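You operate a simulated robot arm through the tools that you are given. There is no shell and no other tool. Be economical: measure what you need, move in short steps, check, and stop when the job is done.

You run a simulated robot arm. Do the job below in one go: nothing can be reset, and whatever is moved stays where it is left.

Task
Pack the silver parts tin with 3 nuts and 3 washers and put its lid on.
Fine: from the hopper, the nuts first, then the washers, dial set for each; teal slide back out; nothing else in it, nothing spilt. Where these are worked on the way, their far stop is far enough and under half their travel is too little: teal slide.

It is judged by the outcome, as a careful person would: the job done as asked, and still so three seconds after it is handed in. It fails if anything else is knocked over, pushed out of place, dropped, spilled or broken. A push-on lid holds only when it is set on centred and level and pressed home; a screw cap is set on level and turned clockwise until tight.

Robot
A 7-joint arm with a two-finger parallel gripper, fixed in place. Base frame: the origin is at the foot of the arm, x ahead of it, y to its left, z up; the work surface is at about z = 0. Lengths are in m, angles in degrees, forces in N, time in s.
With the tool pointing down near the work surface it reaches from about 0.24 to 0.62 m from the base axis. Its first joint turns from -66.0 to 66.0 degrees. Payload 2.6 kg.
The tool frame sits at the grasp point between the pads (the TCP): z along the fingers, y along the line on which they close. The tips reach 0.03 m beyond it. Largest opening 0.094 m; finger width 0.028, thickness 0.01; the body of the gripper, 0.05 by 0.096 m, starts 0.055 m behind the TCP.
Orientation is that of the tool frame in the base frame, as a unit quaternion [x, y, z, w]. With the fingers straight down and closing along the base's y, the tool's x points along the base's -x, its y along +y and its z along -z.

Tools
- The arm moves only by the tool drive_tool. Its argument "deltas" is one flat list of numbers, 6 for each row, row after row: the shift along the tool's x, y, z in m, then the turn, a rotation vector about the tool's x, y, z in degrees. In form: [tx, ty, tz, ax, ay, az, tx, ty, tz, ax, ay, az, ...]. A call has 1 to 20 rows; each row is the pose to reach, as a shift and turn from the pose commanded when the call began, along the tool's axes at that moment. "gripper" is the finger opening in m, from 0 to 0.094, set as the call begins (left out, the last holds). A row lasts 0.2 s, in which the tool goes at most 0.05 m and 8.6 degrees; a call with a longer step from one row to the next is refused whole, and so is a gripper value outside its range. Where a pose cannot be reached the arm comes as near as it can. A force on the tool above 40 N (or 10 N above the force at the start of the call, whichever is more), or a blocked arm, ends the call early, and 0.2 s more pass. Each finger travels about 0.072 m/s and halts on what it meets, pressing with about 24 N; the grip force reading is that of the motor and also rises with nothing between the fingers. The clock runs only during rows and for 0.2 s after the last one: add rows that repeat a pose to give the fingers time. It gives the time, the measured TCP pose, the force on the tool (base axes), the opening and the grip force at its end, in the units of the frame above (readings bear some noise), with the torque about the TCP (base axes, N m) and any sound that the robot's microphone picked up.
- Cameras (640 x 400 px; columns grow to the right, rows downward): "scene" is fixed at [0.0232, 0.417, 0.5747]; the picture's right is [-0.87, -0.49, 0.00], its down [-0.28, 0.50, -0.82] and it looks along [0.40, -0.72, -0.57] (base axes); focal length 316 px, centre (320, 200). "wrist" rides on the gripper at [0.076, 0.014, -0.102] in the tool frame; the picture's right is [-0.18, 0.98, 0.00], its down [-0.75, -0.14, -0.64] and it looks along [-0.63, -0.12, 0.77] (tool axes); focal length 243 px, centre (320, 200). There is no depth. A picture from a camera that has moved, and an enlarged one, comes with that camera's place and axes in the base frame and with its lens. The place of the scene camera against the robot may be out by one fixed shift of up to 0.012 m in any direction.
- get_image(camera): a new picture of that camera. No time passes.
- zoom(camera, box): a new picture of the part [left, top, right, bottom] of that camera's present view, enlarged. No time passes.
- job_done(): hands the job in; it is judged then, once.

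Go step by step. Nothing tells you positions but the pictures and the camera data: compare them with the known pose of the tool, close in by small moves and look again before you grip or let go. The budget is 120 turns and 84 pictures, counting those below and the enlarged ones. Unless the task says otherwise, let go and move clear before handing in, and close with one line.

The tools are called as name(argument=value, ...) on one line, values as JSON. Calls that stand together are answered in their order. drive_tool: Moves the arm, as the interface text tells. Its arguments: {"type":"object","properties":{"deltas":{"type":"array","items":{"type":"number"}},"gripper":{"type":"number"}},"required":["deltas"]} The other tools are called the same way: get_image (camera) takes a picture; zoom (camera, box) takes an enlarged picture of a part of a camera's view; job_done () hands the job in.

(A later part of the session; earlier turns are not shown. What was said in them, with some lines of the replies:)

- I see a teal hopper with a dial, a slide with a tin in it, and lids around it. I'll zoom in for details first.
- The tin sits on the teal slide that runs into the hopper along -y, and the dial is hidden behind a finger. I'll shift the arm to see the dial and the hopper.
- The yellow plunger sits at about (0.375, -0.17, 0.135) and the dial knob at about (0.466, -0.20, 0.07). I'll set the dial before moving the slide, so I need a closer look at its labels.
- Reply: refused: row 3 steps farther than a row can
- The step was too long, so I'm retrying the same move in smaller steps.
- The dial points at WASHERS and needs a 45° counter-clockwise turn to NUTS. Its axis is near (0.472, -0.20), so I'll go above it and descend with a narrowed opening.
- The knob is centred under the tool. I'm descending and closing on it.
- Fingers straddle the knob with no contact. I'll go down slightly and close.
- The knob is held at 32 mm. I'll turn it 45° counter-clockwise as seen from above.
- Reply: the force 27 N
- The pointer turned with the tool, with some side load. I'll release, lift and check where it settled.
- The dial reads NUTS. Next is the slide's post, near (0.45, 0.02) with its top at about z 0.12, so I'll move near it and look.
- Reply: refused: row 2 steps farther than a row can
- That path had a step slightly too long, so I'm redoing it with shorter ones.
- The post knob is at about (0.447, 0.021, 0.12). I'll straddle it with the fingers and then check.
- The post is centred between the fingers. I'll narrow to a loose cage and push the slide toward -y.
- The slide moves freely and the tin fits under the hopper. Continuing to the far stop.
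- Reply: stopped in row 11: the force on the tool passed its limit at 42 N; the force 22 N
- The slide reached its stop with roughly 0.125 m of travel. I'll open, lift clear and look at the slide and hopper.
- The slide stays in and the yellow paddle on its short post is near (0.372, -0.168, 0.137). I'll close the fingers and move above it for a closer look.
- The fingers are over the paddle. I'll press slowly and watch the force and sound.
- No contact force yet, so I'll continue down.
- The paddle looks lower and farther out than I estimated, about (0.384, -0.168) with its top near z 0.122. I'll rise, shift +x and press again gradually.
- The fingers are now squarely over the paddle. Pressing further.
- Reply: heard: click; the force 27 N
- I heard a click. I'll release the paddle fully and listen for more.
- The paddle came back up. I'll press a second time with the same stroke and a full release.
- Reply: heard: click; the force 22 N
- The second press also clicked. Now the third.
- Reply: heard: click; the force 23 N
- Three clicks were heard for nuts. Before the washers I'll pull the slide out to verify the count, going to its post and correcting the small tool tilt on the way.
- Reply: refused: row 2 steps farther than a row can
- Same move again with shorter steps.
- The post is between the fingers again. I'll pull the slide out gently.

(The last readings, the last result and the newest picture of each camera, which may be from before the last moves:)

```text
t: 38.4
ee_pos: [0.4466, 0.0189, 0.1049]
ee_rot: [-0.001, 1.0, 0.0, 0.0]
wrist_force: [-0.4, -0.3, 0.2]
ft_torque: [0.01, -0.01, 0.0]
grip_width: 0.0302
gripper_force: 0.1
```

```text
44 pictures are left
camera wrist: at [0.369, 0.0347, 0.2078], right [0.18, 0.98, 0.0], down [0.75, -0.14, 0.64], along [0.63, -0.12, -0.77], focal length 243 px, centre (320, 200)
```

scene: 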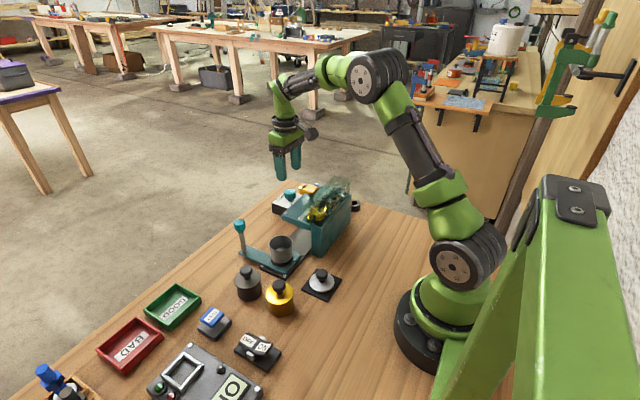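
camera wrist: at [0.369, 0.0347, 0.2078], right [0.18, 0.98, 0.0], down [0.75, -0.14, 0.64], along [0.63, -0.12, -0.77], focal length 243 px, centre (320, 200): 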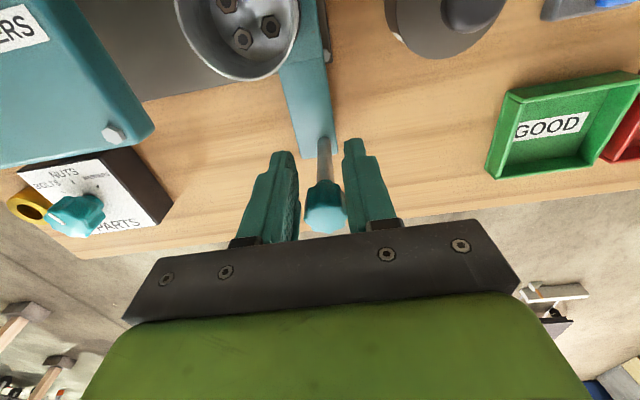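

zoom(camera="wrist", box=[160, 0, 320, 100])

zoom(camera="scene", box=[240, 210, 340, 290])

```text
4.00 times, centred on (240, 50) of wrist
camera zoom: at [0.369, 0.0347, 0.2078], right [0.18, 0.98, 0.0], down [0.75, -0.14, 0.64], along [0.63, -0.12, -0.77], focal length 970 px, centre (640, 800)
```

zoom: 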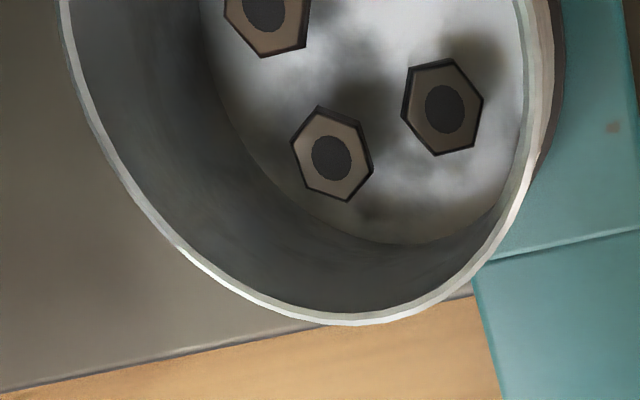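

```text
5.00 times, centred on (290, 250) of scene
camera zoom: at [0.0232, 0.417, 0.5747], right [-0.87, -0.49, 0.0], down [-0.28, 0.5, -0.82], along [0.4, -0.72, -0.57], focal length 1582 px, centre (470, -50)
```

zoom: 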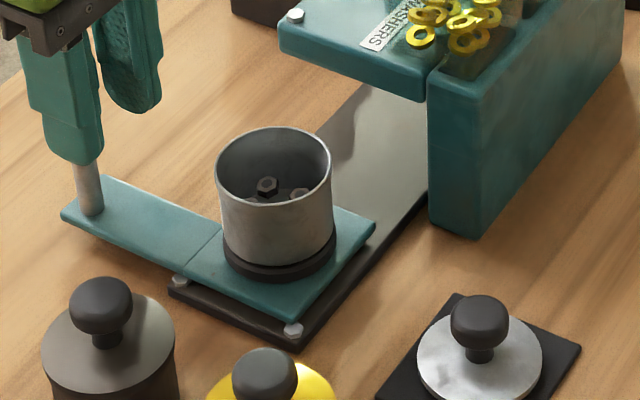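

Exactly three nuts are in the tin, so each press gives one part. I'll push the slide back in.

drive_tool(deltas=[0, -0.006, 0, 0, 0, 0, 0, -0.012, 0, 0, 0, 0, 0, -0.02, 0, 0, 0, 0, 0, -0.028, 0, 0, 0, 0, 0, -0.036, 0, 0, 0, 0, 0, -0.044, 0, 0, 0, 0, 0, -0.052, 0, 0, 0, 0, 0, -0.06, 0, 0, 0, 0, 0, -0.068, 0, 0, 0, 0, 0, -0.076, 0, 0, 0, 0, 0, -0.084, 0, 0, 0, 0, 0, -0.092, 0, 0, 0, 0, 0, -0.1, 0, 0, 0, 0, 0, -0.106, 0, 0, 0, 0, 0, -0.111, 0, 0, 0, 0, 0, -0.115, 0, 0, 0, 0, 0, -0.119, 0, 0, 0, 0, 0, -0.123, 0, 0, 0, 0, 0, -0.127, 0, 0, 0, 0])

zoom(camera="scene", box=[210, 130, 370, 290])

```text
t: 42.4
ee_pos: [0.4463, -0.1029, 0.1049]
ee_rot: [-0.002, 1.0, 0.003, -0.001]
wrist_force: [-4.9, 20.0, -0.3]
ft_torque: [0.1, -0.14, 0.36]
grip_width: 0.0415
gripper_force: 9.9
```

```text
2.50 times, centred on (290, 210) of scene
camera zoom: at [0.0232, 0.417, 0.5747], right [-0.87, -0.49, 0.0], down [-0.28, 0.5, -0.82], along [0.4, -0.72, -0.57], focal length 791 px, centre (395, 175)
```

zoom: 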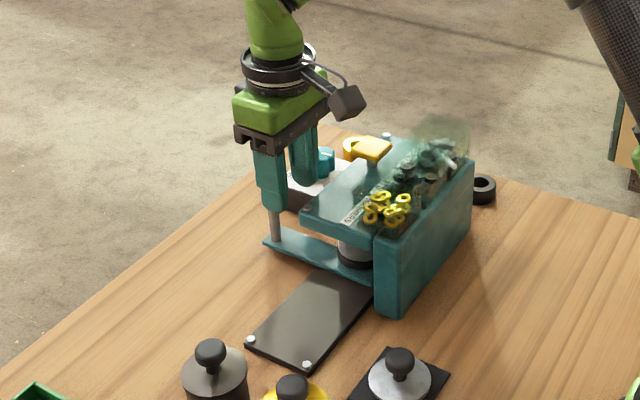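

The slide is at its far stop again. I'll release, lift and go above the dial.

drive_tool(deltas=[0, 0.006, 0, 0, 0, 0, 0, 0.006, 0, 0, 0, 0, 0, 0.006, -0.04, 0, 0, 0, 0, 0.006, -0.075, 0, 0, 0, -0.01, -0.03, -0.075, 0, 0, 0, -0.02, -0.06, -0.075, 0, 0, 0, -0.028, -0.09, -0.075, 0, 0, 0, -0.028, -0.09, -0.05, 0, 0, 0, -0.028, -0.09, -0.02, 0, 0, 0, -0.028, -0.09, -0.02, 0, 0, 0], gripper=0.06)

get_image(camera="wrist")

```text
t: 44.6
ee_pos: [0.4751, -0.1978, 0.125]
ee_rot: [0.0, 1.0, -0.001, 0.0]
wrist_force: [-0.5, 0.2, 0.9]
ft_torque: [0.0, -0.01, 0.01]
grip_width: 0.0598
gripper_force: 0.0
```

```text
40 pictures are left
camera wrist: at [0.3973, -0.1832, 0.2284], right [0.18, 0.98, 0.0], down [0.75, -0.14, 0.64], along [0.63, -0.12, -0.77], focal length 243 px, centre (320, 200)
```

wrist: 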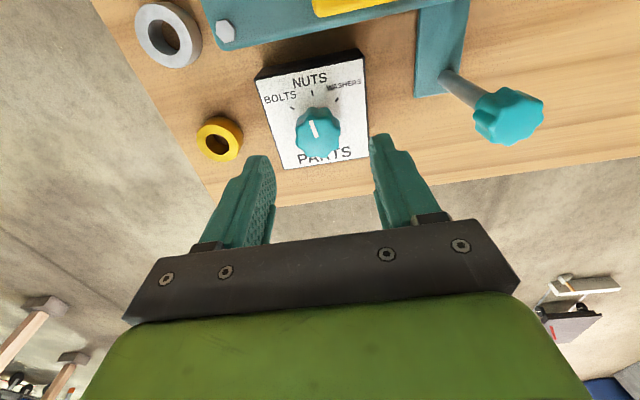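

The dial still reads NUTS. I'll descend, grip it and turn 46° clockwise to WASHERS.

drive_tool(deltas=[0.002, -0.0015, 0.02, 0, 0, 0, 0.002, -0.0015, 0.04, 0, 0, 0, 0.002, -0.0015, 0.05, 0, 0, 0, 0.002, -0.0015, 0.05, 0, 0, 0], gripper=0.06)

drive_tool(deltas=[0, 0, 0, 0, 0, 0, 0, 0, 0, 0, 0, 0, 0, 0, 0, 0, 0, 0], gripper=0.028)

drive_tool(deltas=[0, 0, 0, 0, 0, 7.7, 0, 0, 0, 0, 0, 15.4, 0, 0, 0, 0, 0, 23.1, 0, 0, 0, 0, 0, 30.8, 0, 0, 0, 0, 0, 38.5, 0, 0, 0, 0, 0, 46, 0, 0, 0, 0, 0, 46])

drive_tool(deltas=[0, 0, 0, 0, 0, 0, 0, 0, 0, 0, 0, 0, 0, 0, -0.025, 0, 0, 0, 0, 0, -0.05, 0, 0, 0, 0, 0, -0.09, 0, 0, 0, 0, 0, -0.09, 0, 0, -7.7, 0, 0, -0.09, 0, 0, -15.4, 0, 0, -0.09, 0, 0, -23.1, 0, 0, -0.09, 0, 0, -30.8, 0, 0, -0.09, 0, 0, -38.5, 0, 0, -0.09, 0, 0, -46, 0, 0, -0.09, 0, 0, -46], gripper=0.06)

zoom(camera="wrist", box=[220, 50, 420, 175])

```text
t: 45.6
ee_pos: [0.4733, -0.1982, 0.0762]
ee_rot: [0.0, 1.0, 0.0, 0.0]
wrist_force: [0.8, 0.6, -0.2]
ft_torque: [-0.01, 0.06, -0.02]
grip_width: 0.0601
gripper_force: 0.2
```

```text
t: 46.4
ee_pos: [0.4725, -0.1994, 0.0758]
ee_rot: [0.0, 1.0, -0.003, 0.0]
wrist_force: [1.9, -13.4, -4.3]
ft_torque: [-0.32, -0.24, -0.06]
grip_width: 0.0324
gripper_force: 44.7
```

```text
t: 48.0
ee_pos: [0.4732, -0.1971, 0.0761]
ee_rot: [0.39, 0.921, 0.0, 0.002]
wrist_force: [8.2, -11.3, 10.9]
ft_torque: [0.39, 0.23, -0.02]
grip_width: 0.0324
gripper_force: 44.9
```

```text
t: 50.6
ee_pos: [0.4715, -0.2005, 0.1651]
ee_rot: [-0.001, 1.0, 0.001, 0.0]
wrist_force: [0.9, -0.4, 0.2]
ft_torque: [0.01, -0.01, -0.01]
grip_width: 0.0597
gripper_force: 0.1
```

```text
3.20 times, centred on (320, 112) of wrist
camera zoom: at [0.3951, -0.1846, 0.2687], right [0.18, 0.98, 0.0], down [0.75, -0.14, 0.64], along [0.63, -0.12, -0.77], focal length 776 px, centre (320, 480)
```

zoom: 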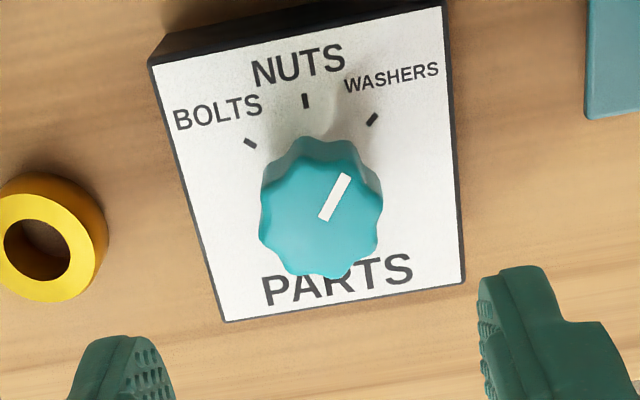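

The pointer is about 10° short of the WASHERS mark. I'll regrip and nudge it another 10°.

drive_tool(deltas=[-0.001, 0.0015, 0.04, 0, 0, 0, -0.001, 0.0015, 0.07, 0, 0, 0, -0.001, 0.0015, 0.089, 0, 0, 0, -0.001, 0.0015, 0.089, 0, 0, 0], gripper=0.06)

drive_tool(deltas=[0, 0, 0, 0, 0, 0, 0, 0, 0, 0, 0, 0, 0, 0, 0, 0, 0, 0], gripper=0.028)

drive_tool(deltas=[0, 0, 0, 0, 0, 5, 0, 0, 0, 0, 0, 10, 0, 0, 0, 0, 0, 10])

drive_tool(deltas=[0, 0, 0, 0, 0, 0, 0, 0, 0, 0, 0, 0, 0, 0, -0.025, 0, 0, 0, 0, 0, -0.05, 0, 0, 0, 0, 0, -0.09, 0, 0, -5, 0, 0, -0.09, 0, 0, -10, 0, 0, -0.09, 0, 0, -10], gripper=0.06)

zoom(camera="wrist", box=[220, 50, 420, 175])

```text
t: 51.6
ee_pos: [0.4737, -0.1974, 0.0747]
ee_rot: [0.0, 1.0, 0.0, 0.0]
wrist_force: [-0.2, -1.2, 0.1]
ft_torque: [-0.04, -0.01, -0.03]
grip_width: 0.06
gripper_force: 0.0
```

```text
t: 52.4
ee_pos: [0.4734, -0.2001, 0.0758]
ee_rot: [0.0, 1.0, -0.003, 0.0]
wrist_force: [-1.5, -13.3, -3.9]
ft_torque: [-0.34, -0.12, -0.02]
grip_width: 0.0321
gripper_force: 45.3
```

```text
t: 53.2
ee_pos: [0.4734, -0.1994, 0.0759]
ee_rot: [0.086, 0.996, -0.004, 0.001]
wrist_force: [7.5, -24.0, -14.1]
ft_torque: [-0.49, 0.19, -0.06]
grip_width: 0.0323
gripper_force: 45.2
```

```text
t: 54.8
ee_pos: [0.4725, -0.1977, 0.1677]
ee_rot: [-0.001, 1.0, 0.0, 0.0]
wrist_force: [-0.1, 0.5, 0.3]
ft_torque: [0.01, 0.0, 0.0]
grip_width: 0.0599
gripper_force: 0.1
```

```text
3.20 times, centred on (320, 112) of wrist
camera zoom: at [0.3961, -0.1833, 0.2704], right [0.18, 0.98, 0.0], down [0.75, -0.14, 0.64], along [0.63, -0.12, -0.77], focal length 776 px, centre (320, 480)
```

zoom: 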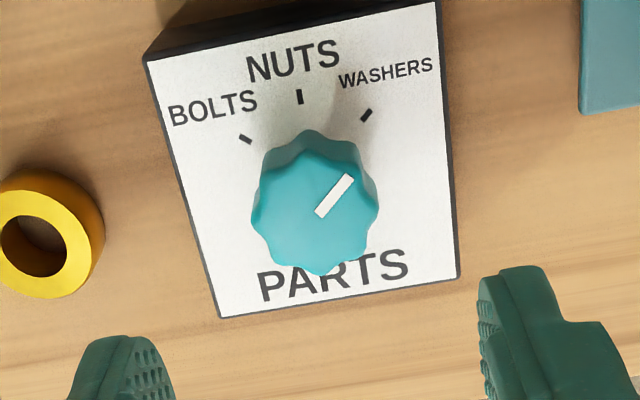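

The pointer now lines up with the WASHERS mark. I'll go back above the paddle with the fingers closed.

drive_tool(deltas=[0, 0, -0.04, 0, 0, 0, 0.03, 0.01, -0.045, 0, 0, 0, 0.06, 0.02, -0.045, 0, 0, 0, 0.09, 0.03, -0.045, 0, 0, 0, 0.09, 0.03, -0.015, 0, 0, 0, 0.09, 0.03, 0.01, 0, 0, 0, 0.09, 0.03, 0.01, 0, 0, 0], gripper=0.0)

zoom(camera="scene", box=[250, 120, 370, 220])

```text
t: 56.4
ee_pos: [0.3807, -0.1696, 0.1547]
ee_rot: [0.0, 1.0, -0.001, 0.0]
wrist_force: [-1.1, -0.1, -0.1]
ft_torque: [-0.01, -0.01, 0.01]
grip_width: 0.0
gripper_force: 24.2
```

```text
4.00 times, centred on (310, 170) of scene
camera zoom: at [0.0232, 0.417, 0.5747], right [-0.87, -0.49, 0.0], down [-0.28, 0.5, -0.82], along [0.4, -0.72, -0.57], focal length 1265 px, centre (360, 320)
```

zoom: 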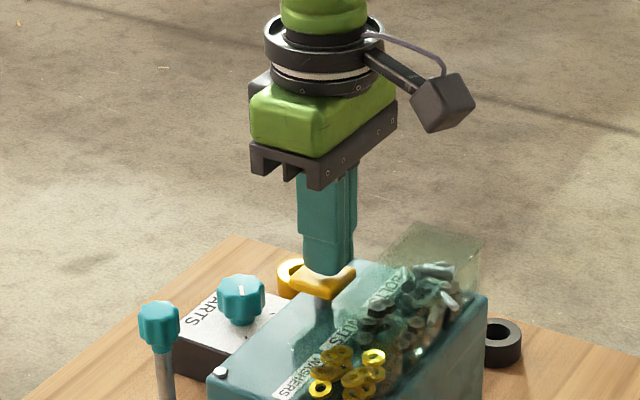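

The fingers are over the paddle and the slide is still in. First washer press.

drive_tool(deltas=[-0.002, 0.001, 0.006, 0, 0, 0, -0.002, 0.001, 0.01, 0, 0, 0, -0.002, 0.001, 0.013, 0, 0, 0, -0.002, 0.001, 0.016, 0, 0, 0, -0.002, 0.001, 0.018, 0, 0, 0, -0.002, 0.001, 0.018, 0, 0, 0])

drive_tool(deltas=[0, 0, -0.006, 0, 0, 0, 0, 0, -0.012, 0, 0, 0, 0, 0, -0.018, 0, 0, 0, 0, 0, -0.018, 0, 0, 0, 0, 0, -0.018, 0, 0, 0])

```text
t: 57.8
ee_pos: [0.3861, -0.1681, 0.1396]
ee_rot: [0.001, 1.0, -0.001, 0.001]
wrist_force: [1.3, -0.9, 9.0]
ft_torque: [0.0, 0.06, 0.03]
grip_width: 0.0
gripper_force: 24.0
heard: click
```

```text
t: 59.0
ee_pos: [0.3846, -0.1679, 0.1555]
ee_rot: [0.0, 1.0, 0.0, 0.0]
wrist_force: [-0.3, 0.0, -0.1]
ft_torque: [-0.01, 0.01, -0.03]
grip_width: 0.0
gripper_force: 23.9
```

Click. Second washer press.

drive_tool(deltas=[0, 0, 0.006, 0, 0, 0, 0, 0, 0.01, 0, 0, 0, 0, 0, 0.014, 0, 0, 0, 0, 0, 0.017, 0, 0, 0, 0, 0, 0.019, 0, 0, 0, 0, 0, 0.019, 0, 0, 0])

drive_tool(deltas=[0, 0, -0.006, 0, 0, 0, 0, 0, -0.012, 0, 0, 0, 0, 0, -0.019, 0, 0, 0, 0, 0, -0.019, 0, 0, 0, 0, 0, -0.019, 0, 0, 0])

```text
t: 60.4
ee_pos: [0.3853, -0.1672, 0.138]
ee_rot: [0.001, 1.0, 0.0, 0.001]
wrist_force: [-11.0, 2.3, 19.8]
ft_torque: [0.05, 0.35, -0.02]
grip_width: 0.0
gripper_force: 24.1
heard: click
```

```text
t: 61.6
ee_pos: [0.385, -0.1668, 0.1569]
ee_rot: [0.001, 1.0, 0.0, 0.0]
wrist_force: [-0.6, -0.4, -0.2]
ft_torque: [0.02, -0.01, -0.02]
grip_width: 0.0002
gripper_force: 24.0
```

Click again. Third washer press, then lift.

drive_tool(deltas=[0, 0, 0.006, 0, 0, 0, 0, 0, 0.01, 0, 0, 0, 0, 0, 0.014, 0, 0, 0, 0, 0, 0.017, 0, 0, 0, 0, 0, 0.019, 0, 0, 0, 0, 0, 0.019, 0, 0, 0])

drive_tool(deltas=[0, 0, -0.006, 0, 0, 0, 0, 0, -0.012, 0, 0, 0, 0, 0, -0.02, 0, 0, 0, 0, 0, -0.05, 0, 0, 0, 0, 0, -0.08, 0, 0, 0])

```text
t: 63.0
ee_pos: [0.3852, -0.1663, 0.1379]
ee_rot: [0.0, 1.0, -0.002, 0.001]
wrist_force: [-6.3, 1.5, 18.4]
ft_torque: [0.06, 0.28, 0.02]
grip_width: 0.0
gripper_force: 23.8
heard: click
```

```text
t: 64.2
ee_pos: [0.385, -0.167, 0.2168]
ee_rot: [0.0, 1.0, 0.0, 0.0]
wrist_force: [0.0, 0.0, -0.2]
ft_torque: [0.02, 0.03, -0.03]
grip_width: 0.0
gripper_force: 24.0
```

Three washer clicks are done. Back to the post to pull the slide out.

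drive_tool(deltas=[-0.025, 0.025, 0, 0, 0, 0, -0.05, 0.05, 0, 0, 0, 0, -0.061, 0.067, 0.02, 0, 0, 0, -0.061, 0.067, 0.05, 0, 0, 0, -0.061, 0.067, 0.085, 0, 0, 0, -0.061, 0.067, 0.1125, 0, 0, 0, -0.061, 0.067, 0.1125, 0, 0, 0], gripper=0.056)

get_image(camera="wrist")

```text
t: 65.8
ee_pos: [0.4462, -0.0997, 0.1045]
ee_rot: [0.0, 1.0, 0.001, 0.0]
wrist_force: [0.2, 0.8, 1.4]
ft_torque: [0.02, 0.0, 0.01]
grip_width: 0.0561
gripper_force: 0.0
```

```text
36 pictures are left
camera wrist: at [0.3694, -0.0849, 0.2071], right [0.18, 0.98, 0.0], down [0.75, -0.14, 0.64], along [0.63, -0.12, -0.77], focal length 243 px, centre (320, 200)
```

wrist: 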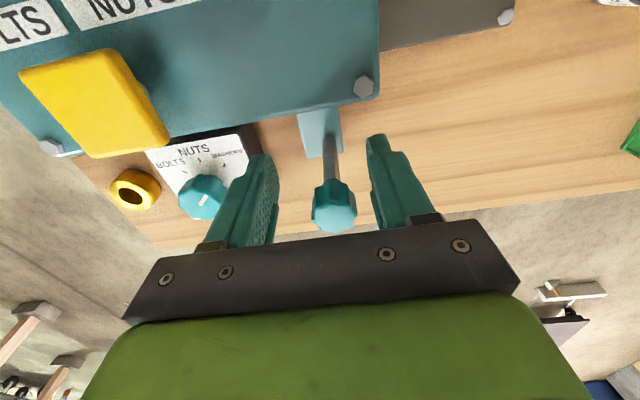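

Caging the post and pulling the slide fully out, slowly at the end.

drive_tool(deltas=[0, 0, 0, 0, 0, 0, 0, 0, 0, 0, 0, 0, 0, 0.006, 0, 0, 0, 0, 0, 0.014, 0, 0, 0, 0, 0, 0.022, 0, 0, 0, 0, 0, 0.03, 0, 0, 0, 0, 0, 0.038, 0, 0, 0, 0, 0, 0.046, 0, 0, 0, 0, 0, 0.054, 0, 0, 0, 0, 0, 0.062, 0, 0, 0, 0, 0, 0.07, 0, 0, 0, 0, 0, 0.078, 0, 0, 0, 0, 0, 0.086, 0, 0, 0, 0, 0, 0.094, 0, 0, 0, 0, 0, 0.102, 0, 0, 0, 0, 0, 0.11, 0, 0, 0, 0, 0, 0.116, 0, 0, 0, 0, 0, 0.12, 0, 0, 0, 0, 0, 0.124, 0, 0, 0, 0, 0, 0.127, 0, 0, 0, 0], gripper=0.03)

zoom(camera="wrist", box=[160, 0, 400, 150])

zoom(camera="scene", box=[220, 190, 360, 310])

```text
t: 70.0
ee_pos: [0.4464, 0.0268, 0.1034]
ee_rot: [0.001, 1.0, -0.002, 0.0]
wrist_force: [-1.6, -11.9, -0.4]
ft_torque: [0.01, -0.03, -0.13]
grip_width: 0.0364
gripper_force: 5.8
```

```text
2.67 times, centred on (280, 75) of wrist
camera zoom: at [0.3693, 0.0415, 0.2074], right [0.19, 0.98, 0.0], down [0.75, -0.14, 0.64], along [0.63, -0.12, -0.77], focal length 647 px, centre (427, 533)
```

zoom: 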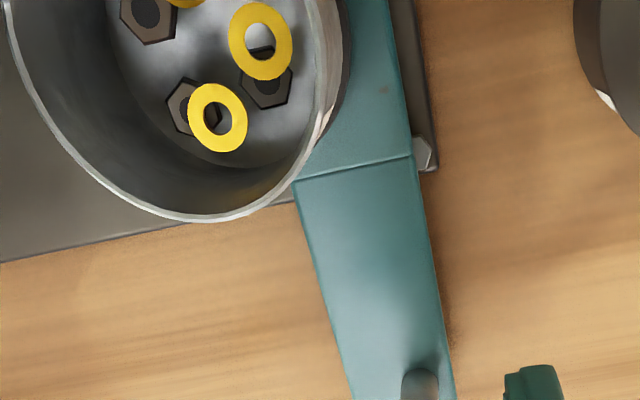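

```text
3.33 times, centred on (290, 250) of scene
camera zoom: at [0.0232, 0.417, 0.5747], right [-0.87, -0.49, 0.0], down [-0.28, 0.5, -0.82], along [0.4, -0.72, -0.57], focal length 1054 px, centre (420, 33)
```

zoom: 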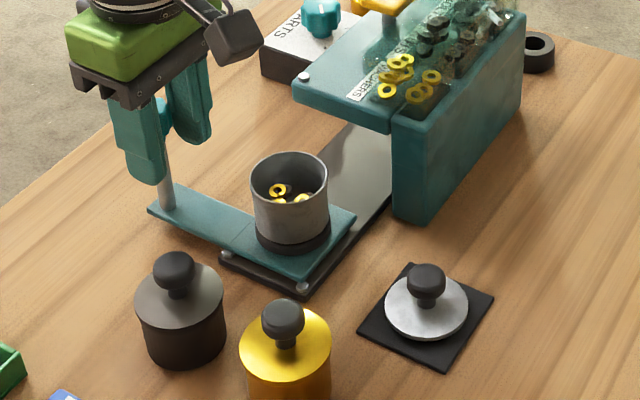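

The slide is at its out stop, with nuts and washers visible in the tin. I'll release, lift and move back to see the tin and its silver lid near (0.25, -0.003).

drive_tool(deltas=[0, -0.005, 0, 0, 0, 0, 0, -0.005, 0, 0, 0, 0, 0, -0.005, -0.03, 0, 0, 0, 0, -0.005, -0.07, 0, 0, 0, 0, -0.005, -0.115, 0, 0, 0, 0.03, -0.01, -0.145, 0, 0, 0, 0.07, -0.02, -0.145, 0, 0, 0, 0.11, -0.03, -0.145, 0, 0, 0, 0.15, -0.03, -0.145, 0, 0, 0, 0.175, -0.03, -0.145, 0, 0, 0, 0.175, -0.03, -0.145, 0, 0, 0], gripper=0.056)

drive_tool(deltas=[0, 0, 0, 0, 0, 0, 0, 0, 0, 0, 0, 0], gripper=0.09)

get_image(camera="wrist")

zoom(camera="wrist", box=[230, 20, 430, 180])

```text
t: 72.4
ee_pos: [0.2709, -0.0033, 0.2489]
ee_rot: [0.0, 1.0, -0.001, 0.001]
wrist_force: [-0.2, 0.1, 0.3]
ft_torque: [0.01, 0.01, 0.01]
grip_width: 0.0559
gripper_force: 0.0
```

```text
t: 73.0
ee_pos: [0.2713, -0.0035, 0.2498]
ee_rot: [-0.001, 1.0, 0.0, 0.0]
wrist_force: [0.2, -0.3, 0.6]
ft_torque: [-0.02, 0.01, -0.01]
grip_width: 0.0903
gripper_force: 0.0
```

```text
33 pictures are left
camera wrist: at [0.1943, 0.0118, 0.3528], right [0.18, 0.98, 0.0], down [0.75, -0.14, 0.64], along [0.63, -0.12, -0.77], focal length 243 px, centre (320, 200)
```

wrist: 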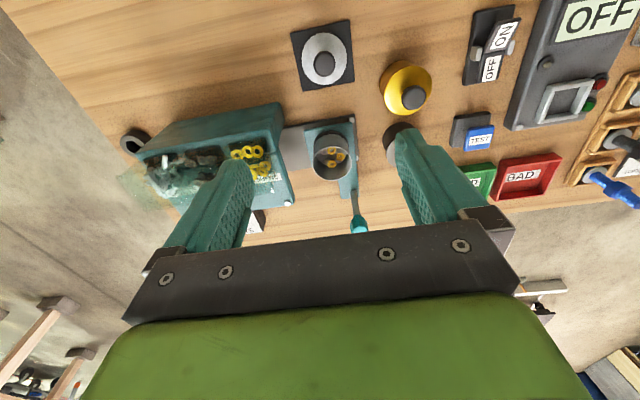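

```text
2.50 times, centred on (330, 100) of wrist
camera zoom: at [0.1943, 0.0118, 0.3528], right [0.18, 0.98, 0.0], down [0.75, -0.14, 0.64], along [0.63, -0.12, -0.77], focal length 606 px, centre (295, 450)
```

zoom: 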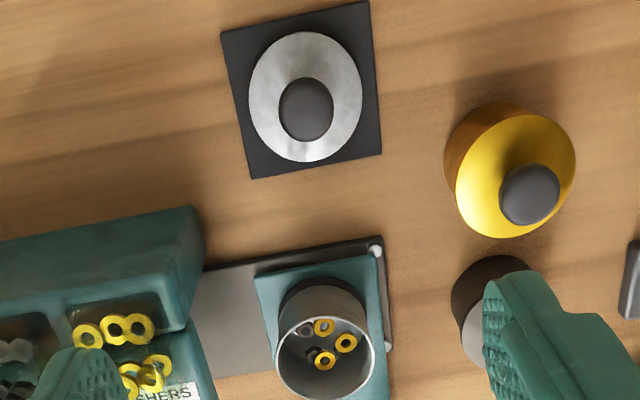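

All three washers are visible in the tin. I'll take a closer view to fix the positions of the tin rim and lid by parallax.

drive_tool(deltas=[-0.01, 0, 0.04, 0, 0, 0, -0.02, 0, 0.08, 0, 0, 0, -0.03, 0, 0.1, 0, 0, 0, -0.03, 0, 0.1, 0, 0, 0])

get_image(camera="wrist")

zoom(camera="wrist", box=[240, 0, 440, 160])

```text
t: 74.0
ee_pos: [0.3023, -0.0022, 0.1483]
ee_rot: [0.0, 1.0, 0.0, 0.0]
wrist_force: [-0.6, -0.3, 0.4]
ft_torque: [-0.03, -0.02, -0.02]
grip_width: 0.0903
gripper_force: 0.1
```

```text
31 pictures are left
camera wrist: at [0.2257, 0.0128, 0.2512], right [0.18, 0.98, 0.0], down [0.75, -0.14, 0.64], along [0.63, -0.12, -0.77], focal length 243 px, centre (320, 200)
```

wrist: 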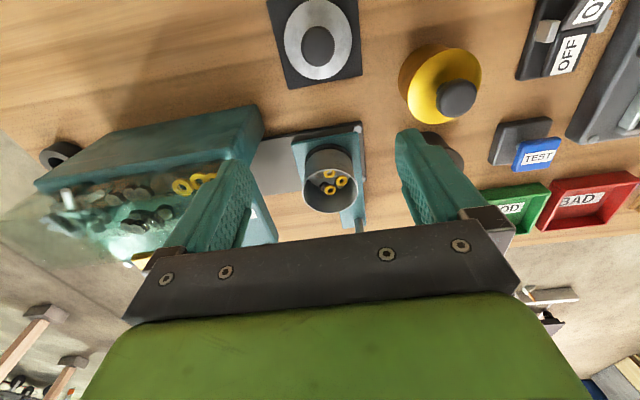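

```text
2.50 times, centred on (340, 80) of wrist
camera zoom: at [0.2257, 0.0128, 0.2512], right [0.18, 0.98, 0.0], down [0.75, -0.14, 0.64], along [0.63, -0.12, -0.77], focal length 606 px, centre (270, 500)
```

zoom: 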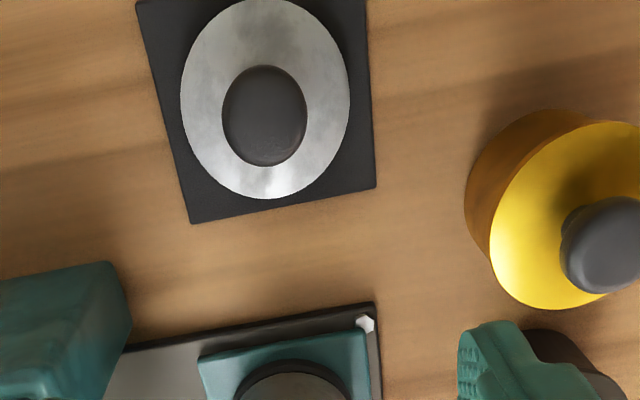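

zoom(camera="wrist", box=[270, 120, 390, 220])

```text
4.00 times, centred on (330, 170) of wrist
camera zoom: at [0.2257, 0.0128, 0.2512], right [0.18, 0.98, 0.0], down [0.75, -0.14, 0.64], along [0.63, -0.12, -0.77], focal length 970 px, centre (280, 320)
```

zoom: 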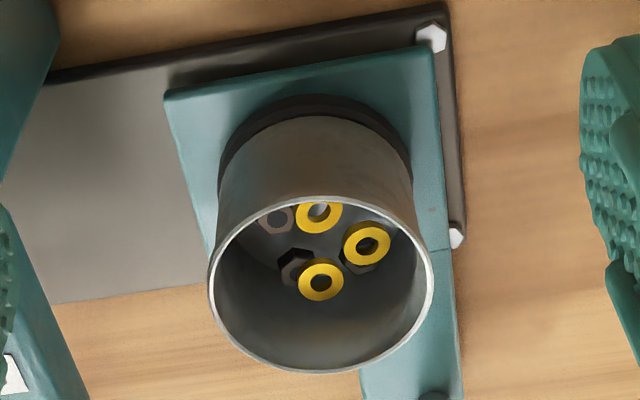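

The tin holds exactly 3 nuts and 3 washers, with its centre near (0.363, -0.004) and rim at z≈0.072. The lid is near (0.253, 0.0055), so I'll go above it.

drive_tool(deltas=[0.025, 0.004, 0, 0, 0, 0, 0.0495, 0.0077, 0, 0, 0, 0, 0.0495, 0.0077, 0.03, 0, 0, 0, 0.0495, 0.0077, 0.05, 0, 0, 0, 0.0495, 0.0077, 0.05, 0, 0, 0], gripper=0.05)

get_image(camera="wrist")

zoom(camera="scene", box=[250, 210, 390, 310])

```text
t: 75.2
ee_pos: [0.2506, 0.0062, 0.1006]
ee_rot: [0.0, 1.0, 0.0, 0.001]
wrist_force: [-0.3, 0.2, 0.0]
ft_torque: [-0.01, 0.0, 0.02]
grip_width: 0.0501
gripper_force: 0.0
```

```text
28 pictures are left
camera wrist: at [0.1747, 0.0208, 0.2032], right [0.18, 0.98, 0.0], down [0.75, -0.14, 0.64], along [0.63, -0.12, -0.77], focal length 243 px, centre (320, 200)
```

wrist: 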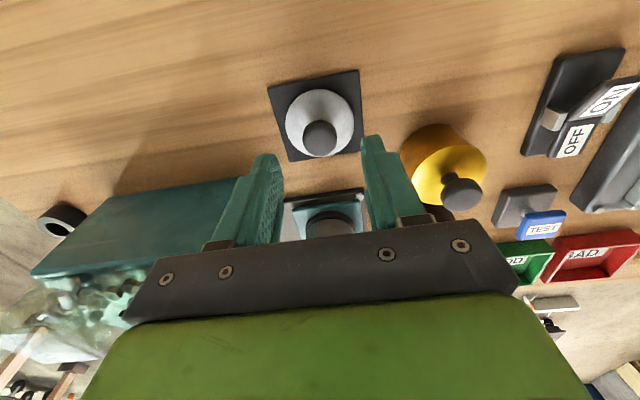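

```text
4.00 times, centred on (320, 260) of scene
camera zoom: at [0.0232, 0.417, 0.5747], right [-0.87, -0.49, 0.0], down [-0.28, 0.5, -0.82], along [0.4, -0.72, -0.57], focal length 1265 px, centre (320, -40)
```

zoom: 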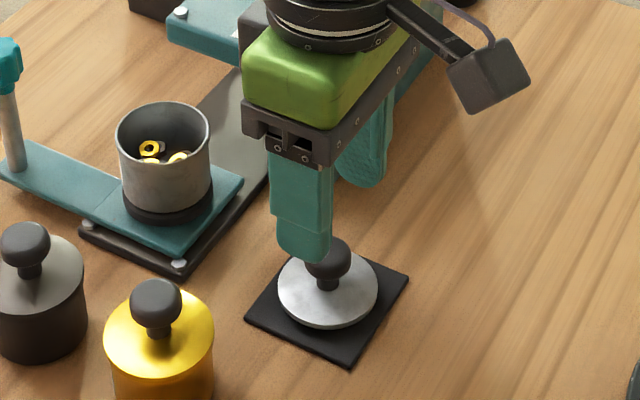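

The knob is at about (0.2525, 0.005, 0.037). I'll descend around it and close.

drive_tool(deltas=[-0.002, -0.001, 0.02, 0, 0, 0, -0.002, -0.001, 0.035, 0, 0, 0, -0.002, -0.001, 0.044, 0, 0, 0, -0.002, -0.001, 0.044, 0, 0, 0])

zoom(camera="scene", box=[250, 210, 390, 310])

get_image(camera="wrist")

```text
t: 76.2
ee_pos: [0.2524, 0.0042, 0.0547]
ee_rot: [0.0, 1.0, -0.001, 0.0]
wrist_force: [0.3, -0.7, -0.1]
ft_torque: [0.03, 0.01, -0.01]
grip_width: 0.05
gripper_force: 0.0
```

```text
4.00 times, centred on (320, 260) of scene
camera zoom: at [0.0232, 0.417, 0.5747], right [-0.87, -0.49, 0.0], down [-0.28, 0.5, -0.82], along [0.4, -0.72, -0.57], focal length 1265 px, centre (320, -40)
```

zoom: 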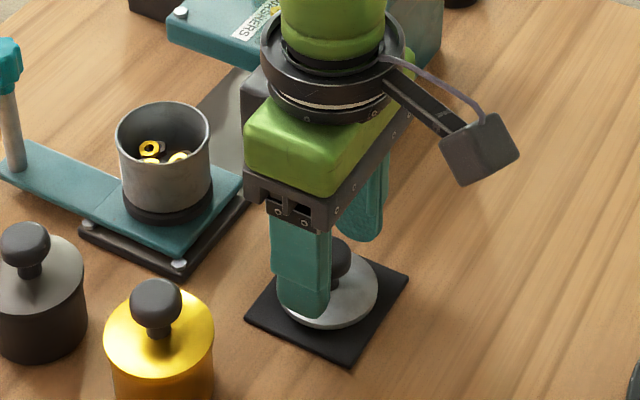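

```text
25 pictures are left
camera wrist: at [0.1761, 0.0197, 0.1587], right [0.18, 0.98, 0.0], down [0.75, -0.14, 0.64], along [0.63, -0.12, -0.77], focal length 243 px, centre (320, 200)
```

wrist: 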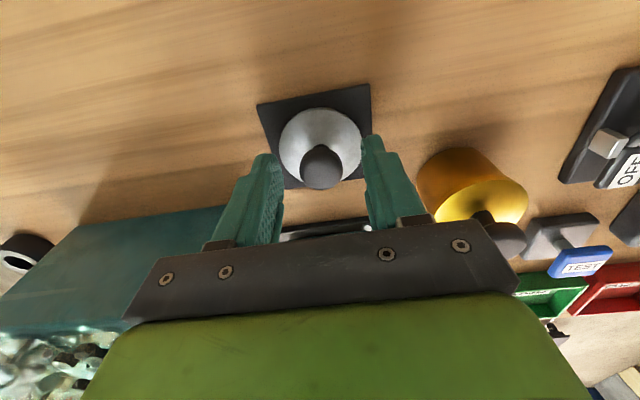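

The knob is centred between the pads. Closing the gripper.

drive_tool(deltas=[0.0005, 0.001, 0, 0, 0, 0, 0.0005, 0.001, 0, 0, 0, 0, 0.0005, 0.001, 0, 0, 0, 0, 0.0005, 0.001, 0, 0, 0, 0], gripper=0.012)

drive_tool(deltas=[0, 0, -0.01, 0, 0, 0, 0, 0, -0.03, 0, 0, 0, 0, 0, -0.06, 0, 0, 0, 0, 0, -0.09, 0, 0, 0, 0, 0, -0.09, 0, 0, 0])

get_image(camera="wrist")

zoom(camera="scene", box=[250, 170, 390, 310])

```text
t: 77.2
ee_pos: [0.2525, 0.0057, 0.0564]
ee_rot: [0.001, 1.0, 0.0, 0.0]
wrist_force: [-0.3, 0.0, 1.6]
ft_torque: [-0.01, 0.0, -0.02]
grip_width: 0.0227
gripper_force: 24.1
```

```text
t: 78.4
ee_pos: [0.254, 0.005, 0.145]
ee_rot: [0.0, 1.0, -0.001, 0.0]
wrist_force: [-0.4, 0.1, -0.5]
ft_torque: [-0.02, -0.03, 0.03]
grip_width: 0.0224
gripper_force: 23.9
```

```text
24 pictures are left
camera wrist: at [0.1773, 0.0206, 0.2489], right [0.18, 0.98, 0.0], down [0.75, -0.14, 0.64], along [0.63, -0.12, -0.77], focal length 243 px, centre (320, 200)
```

wrist: 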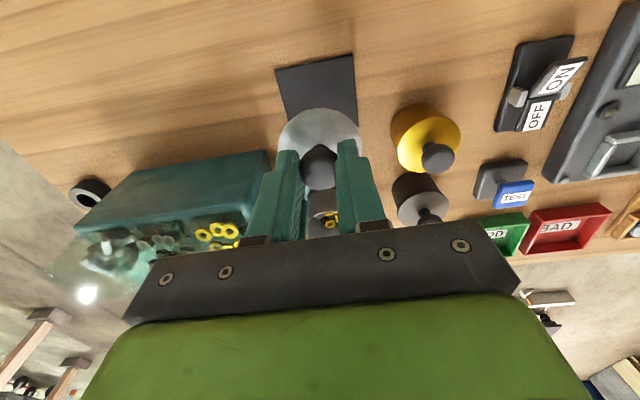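

```text
2.86 times, centred on (320, 240) of scene
camera zoom: at [0.0232, 0.417, 0.5747], right [-0.87, -0.49, 0.0], down [-0.28, 0.5, -0.82], along [0.4, -0.72, -0.57], focal length 904 px, centre (320, 86)
```

zoom: 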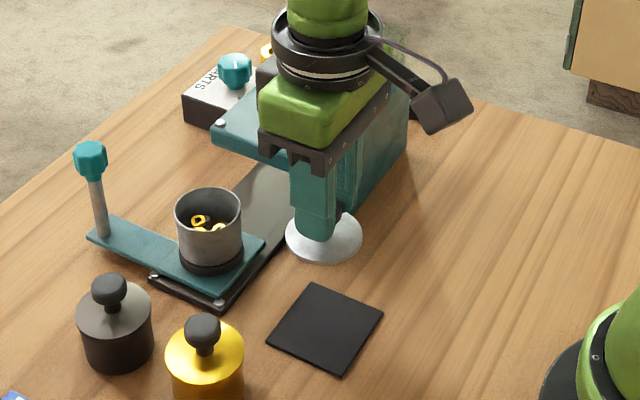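

The lid is held level. I'll raise a little, carry it over the tin and compare alignment in both cameras.

drive_tool(deltas=[0, 0, -0.03, 0, 0, 0, -0.03, -0.003, -0.03, 0, 0, 0, -0.06, -0.006, -0.03, 0, 0, 0, -0.09, -0.009, -0.03, 0, 0, 0, -0.109, -0.009, -0.03, 0, 0, 0, -0.109, -0.009, -0.01, 0, 0, 0, -0.109, -0.009, -0.005, 0, 0, 0, -0.109, -0.009, -0.005, 0, 0, 0])

zoom(camera="wrist", box=[230, 70, 410, 220])

zoom(camera="scene", box=[230, 190, 350, 290])

```text
t: 80.2
ee_pos: [0.3631, -0.0042, 0.1498]
ee_rot: [0.0, 1.0, -0.001, 0.001]
wrist_force: [0.6, 0.0, 0.0]
ft_torque: [0.01, -0.02, 0.0]
grip_width: 0.0227
gripper_force: 23.7
```

```text
2.67 times, centred on (320, 145) of wrist
camera zoom: at [0.2853, 0.0112, 0.253], right [0.18, 0.98, 0.0], down [0.75, -0.14, 0.64], along [0.63, -0.12, -0.77], focal length 647 px, centre (320, 347)
```

zoom: 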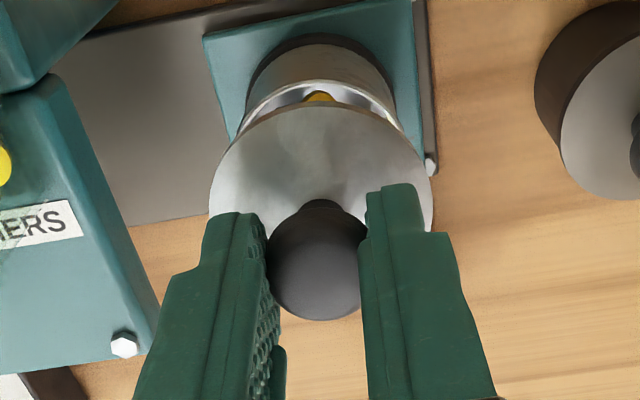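

```text
4.00 times, centred on (290, 240) of scene
camera zoom: at [0.0232, 0.417, 0.5747], right [-0.87, -0.49, 0.0], down [-0.28, 0.5, -0.82], along [0.4, -0.72, -0.57], focal length 1265 px, centre (440, 40)
```

zoom: 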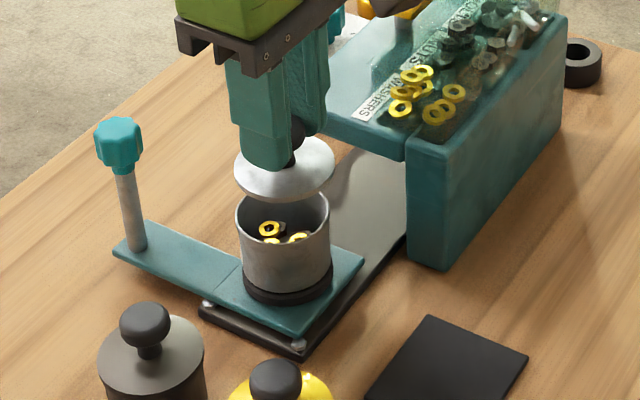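

Sideways alignment looks good, but the lid appears about 4 mm short in x. I'll shift +x 4 mm, lower partway and recheck.

drive_tool(deltas=[-0.004, -0.0005, 0, 0, 0, 0, -0.004, -0.0005, 0.007, 0, 0, 0, -0.004, -0.0005, 0.014, 0, 0, 0, -0.004, -0.0005, 0.014, 0, 0, 0])

zoom(camera="wrist", box=[230, 70, 410, 220])

zoom(camera="scene", box=[250, 205, 330, 275])

```text
t: 81.2
ee_pos: [0.3651, -0.0046, 0.1355]
ee_rot: [0.0, 1.0, 0.0, 0.0]
wrist_force: [0.2, 0.0, -0.4]
ft_torque: [-0.01, -0.02, 0.02]
grip_width: 0.0227
gripper_force: 24.6
```

```text
2.67 times, centred on (320, 145) of wrist
camera zoom: at [0.2892, 0.0103, 0.2396], right [0.18, 0.98, 0.0], down [0.75, -0.14, 0.64], along [0.63, -0.12, -0.77], focal length 647 px, centre (320, 347)
```

zoom: 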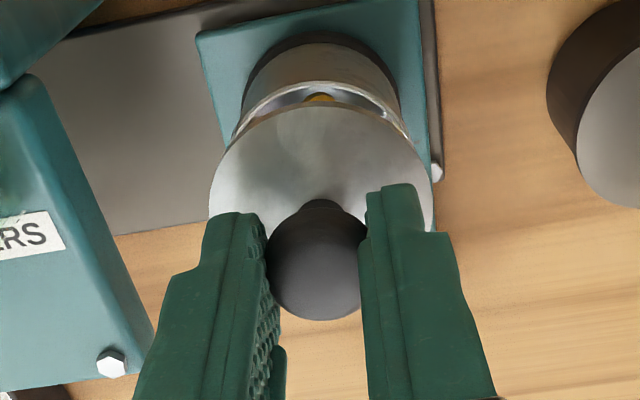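

```text
5.71 times, centred on (290, 240) of scene
camera zoom: at [0.0232, 0.417, 0.5747], right [-0.87, -0.49, 0.0], down [-0.28, 0.5, -0.82], along [0.4, -0.72, -0.57], focal length 1807 px, centre (491, -29)
```

zoom: 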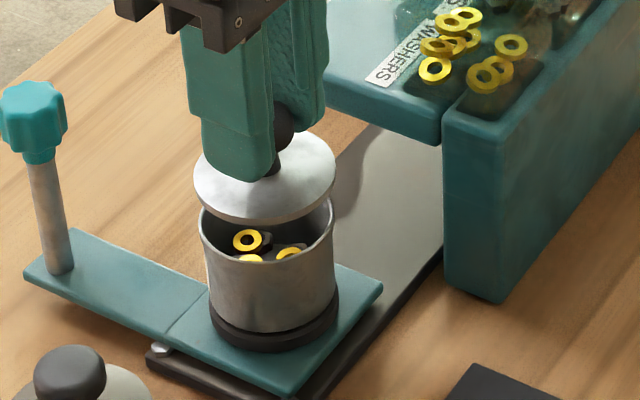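

Alignment is close; I'll nudge +x 1.5 mm and lower another 8 mm to compare at a smaller gap.

drive_tool(deltas=[-0.0015, 0, 0.003, 0, 0, 0, -0.0015, 0, 0.006, 0, 0, 0, -0.0015, 0, 0.009, 0, 0, 0])

zoom(camera="wrist", box=[250, 80, 390, 180])

zoom(camera="scene", box=[255, 210, 325, 265])

```text
t: 82.0
ee_pos: [0.368, -0.0056, 0.1278]
ee_rot: [0.0, 1.0, 0.001, -0.001]
wrist_force: [-0.9, 0.2, 0.2]
ft_torque: [0.03, 0.0, -0.05]
grip_width: 0.0225
gripper_force: 24.2
```

```text
4.00 times, centred on (320, 130) of wrist
camera zoom: at [0.2907, 0.0103, 0.2304], right [0.18, 0.98, 0.0], down [0.75, -0.14, 0.64], along [0.63, -0.12, -0.77], focal length 970 px, centre (320, 480)
```

zoom: 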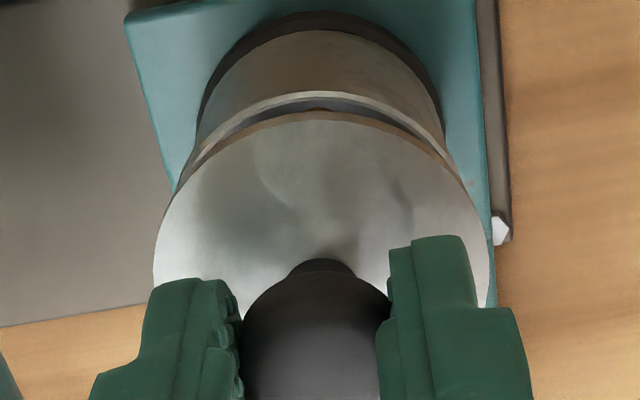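

```text
7.27 times, centred on (290, 238) of scene
camera zoom: at [0.0232, 0.417, 0.5747], right [-0.87, -0.49, 0.0], down [-0.28, 0.5, -0.82], along [0.4, -0.72, -0.57], focal length 2300 px, centre (538, -73)
```

zoom: 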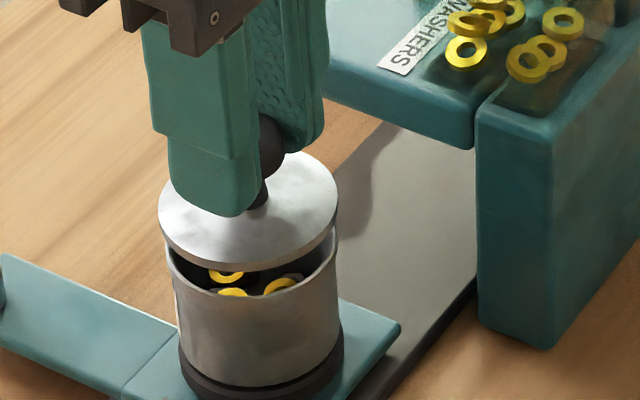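

Both views agree the lid is centred within about 0.5 mm, with roughly 11 mm left. I'll lower slowly onto the rim.

drive_tool(deltas=[0, 0, 0.003, 0, 0, 0, 0, 0, 0.006, 0, 0, 0, 0, 0, 0.008, 0, 0, 0, 0, 0, 0.01, 0, 0, 0, 0, 0, 0.011, 0, 0, 0])

zoom(camera="scene", box=[255, 210, 325, 265])

```text
t: 83.2
ee_pos: [0.3679, -0.0049, 0.1166]
ee_rot: [0.001, 1.0, 0.0, 0.0]
wrist_force: [0.2, 0.5, 0.8]
ft_torque: [0.01, -0.02, 0.0]
grip_width: 0.0226
gripper_force: 23.7
```

```text
7.27 times, centred on (290, 238) of scene
camera zoom: at [0.0232, 0.417, 0.5747], right [-0.87, -0.49, 0.0], down [-0.28, 0.5, -0.82], along [0.4, -0.72, -0.57], focal length 2300 px, centre (538, -73)
```

zoom: 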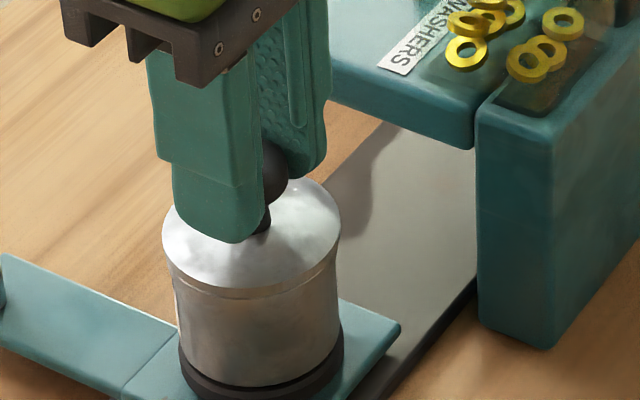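

The lid sits just on the rim, centred. Pressing down in small steps.

drive_tool(deltas=[0, 0, 0.001, 0, 0, 0, 0, 0, 0.002, 0, 0, 0, 0, 0, 0.003, 0, 0, 0, 0, 0, 0.004, 0, 0, 0, 0, 0, 0.005, 0, 0, 0, 0, 0, 0.006, 0, 0, 0, 0, 0, 0.007, 0, 0, 0, 0, 0, 0.008, 0, 0, 0])

zoom(camera="scene", box=[255, 210, 325, 265])

```text
t: 85.0
ee_pos: [0.3684, -0.0034, 0.1093]
ee_rot: [0.0, 1.0, -0.001, 0.002]
wrist_force: [1.7, -4.9, 27.8]
ft_torque: [-0.18, -0.1, -0.02]
grip_width: 0.0229
gripper_force: 24.1
heard: snap
```

```text
7.27 times, centred on (290, 238) of scene
camera zoom: at [0.0231, 0.417, 0.5747], right [-0.87, -0.49, 0.0], down [-0.28, 0.5, -0.82], along [0.4, -0.72, -0.57], focal length 2300 px, centre (538, -73)
```

zoom: 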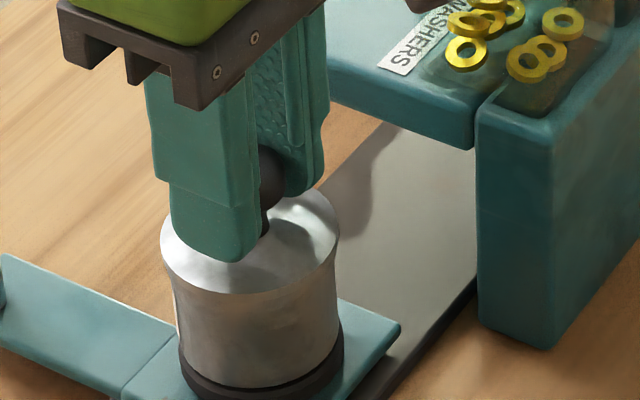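

A snap was heard and the lid is flush. I'll ease the load, open and lift clear.

drive_tool(deltas=[0, 0, -0.002, 0, 0, 0, 0, 0, -0.002, 0, 0, 0])

drive_tool(deltas=[0, 0, 0, 0, 0, 0, 0, 0, 0, 0, 0, 0, 0, 0, -0.02, 0, 0, 0, 0, 0, -0.06, 0, 0, 0, 0, 0, -0.1, 0, 0, 0, 0.04, 0, -0.12, 0, 0, 0, 0.08, 0, -0.12, 0, 0, 0, 0.08, 0, -0.12, 0, 0, 0], gripper=0.05)

get_image(camera="scene")

zoom(camera="scene", box=[220, 190, 360, 310])

get_image(camera="wrist")

```text
t: 85.6
ee_pos: [0.3669, -0.0028, 0.1098]
ee_rot: [-0.002, 1.0, 0.0, -0.003]
wrist_force: [1.4, -1.0, 1.4]
ft_torque: [0.04, -0.12, -0.05]
grip_width: 0.0225
gripper_force: 23.6
```

```text
t: 87.4
ee_pos: [0.2859, -0.0041, 0.2302]
ee_rot: [0.0, 1.0, 0.0, -0.001]
wrist_force: [-0.1, 0.4, -0.1]
ft_torque: [-0.01, 0.02, -0.01]
grip_width: 0.0496
gripper_force: 0.0
```

```text
14 pictures are left
```

scene: 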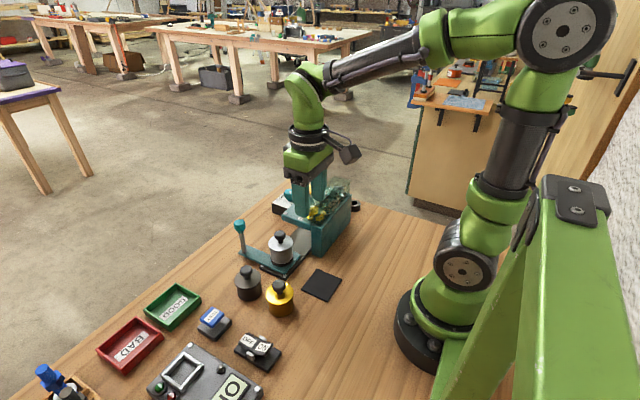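

```text
3.33 times, centred on (290, 250) of scene
camera zoom: at [0.0232, 0.417, 0.5747], right [-0.87, -0.49, 0.0], down [-0.28, 0.5, -0.82], along [0.4, -0.72, -0.57], focal length 1054 px, centre (420, 33)
```

zoom: 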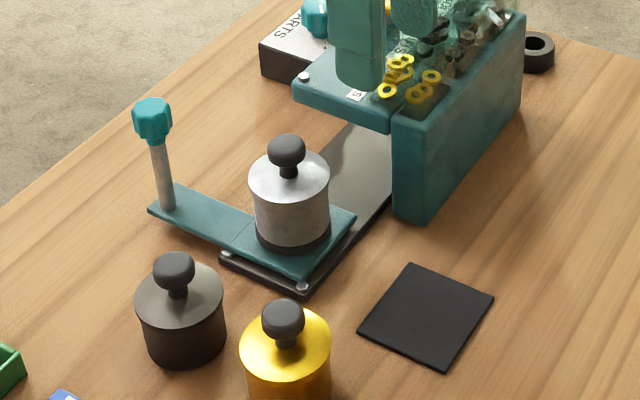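

```text
12 pictures are left
camera wrist: at [0.2091, 0.0112, 0.333], right [0.18, 0.98, 0.0], down [0.75, -0.14, 0.64], along [0.63, -0.12, -0.77], focal length 243 px, centre (320, 200)
```

wrist: 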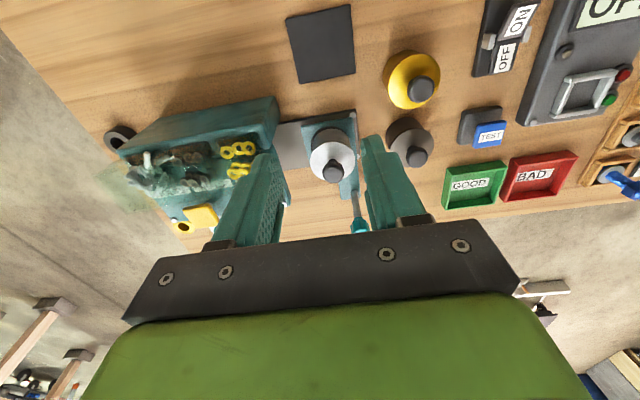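

The lid is on level and snapped home, the slide is out, and nothing looks disturbed. Handing in.

job_done()

```text
The job is handed in.
```

The silver tin is packed with 3 nuts, then 3 washers, with the dial set for each. The teal slide is back out, the lid snapped on level, and I saw nothing spilt or knocked out of place.
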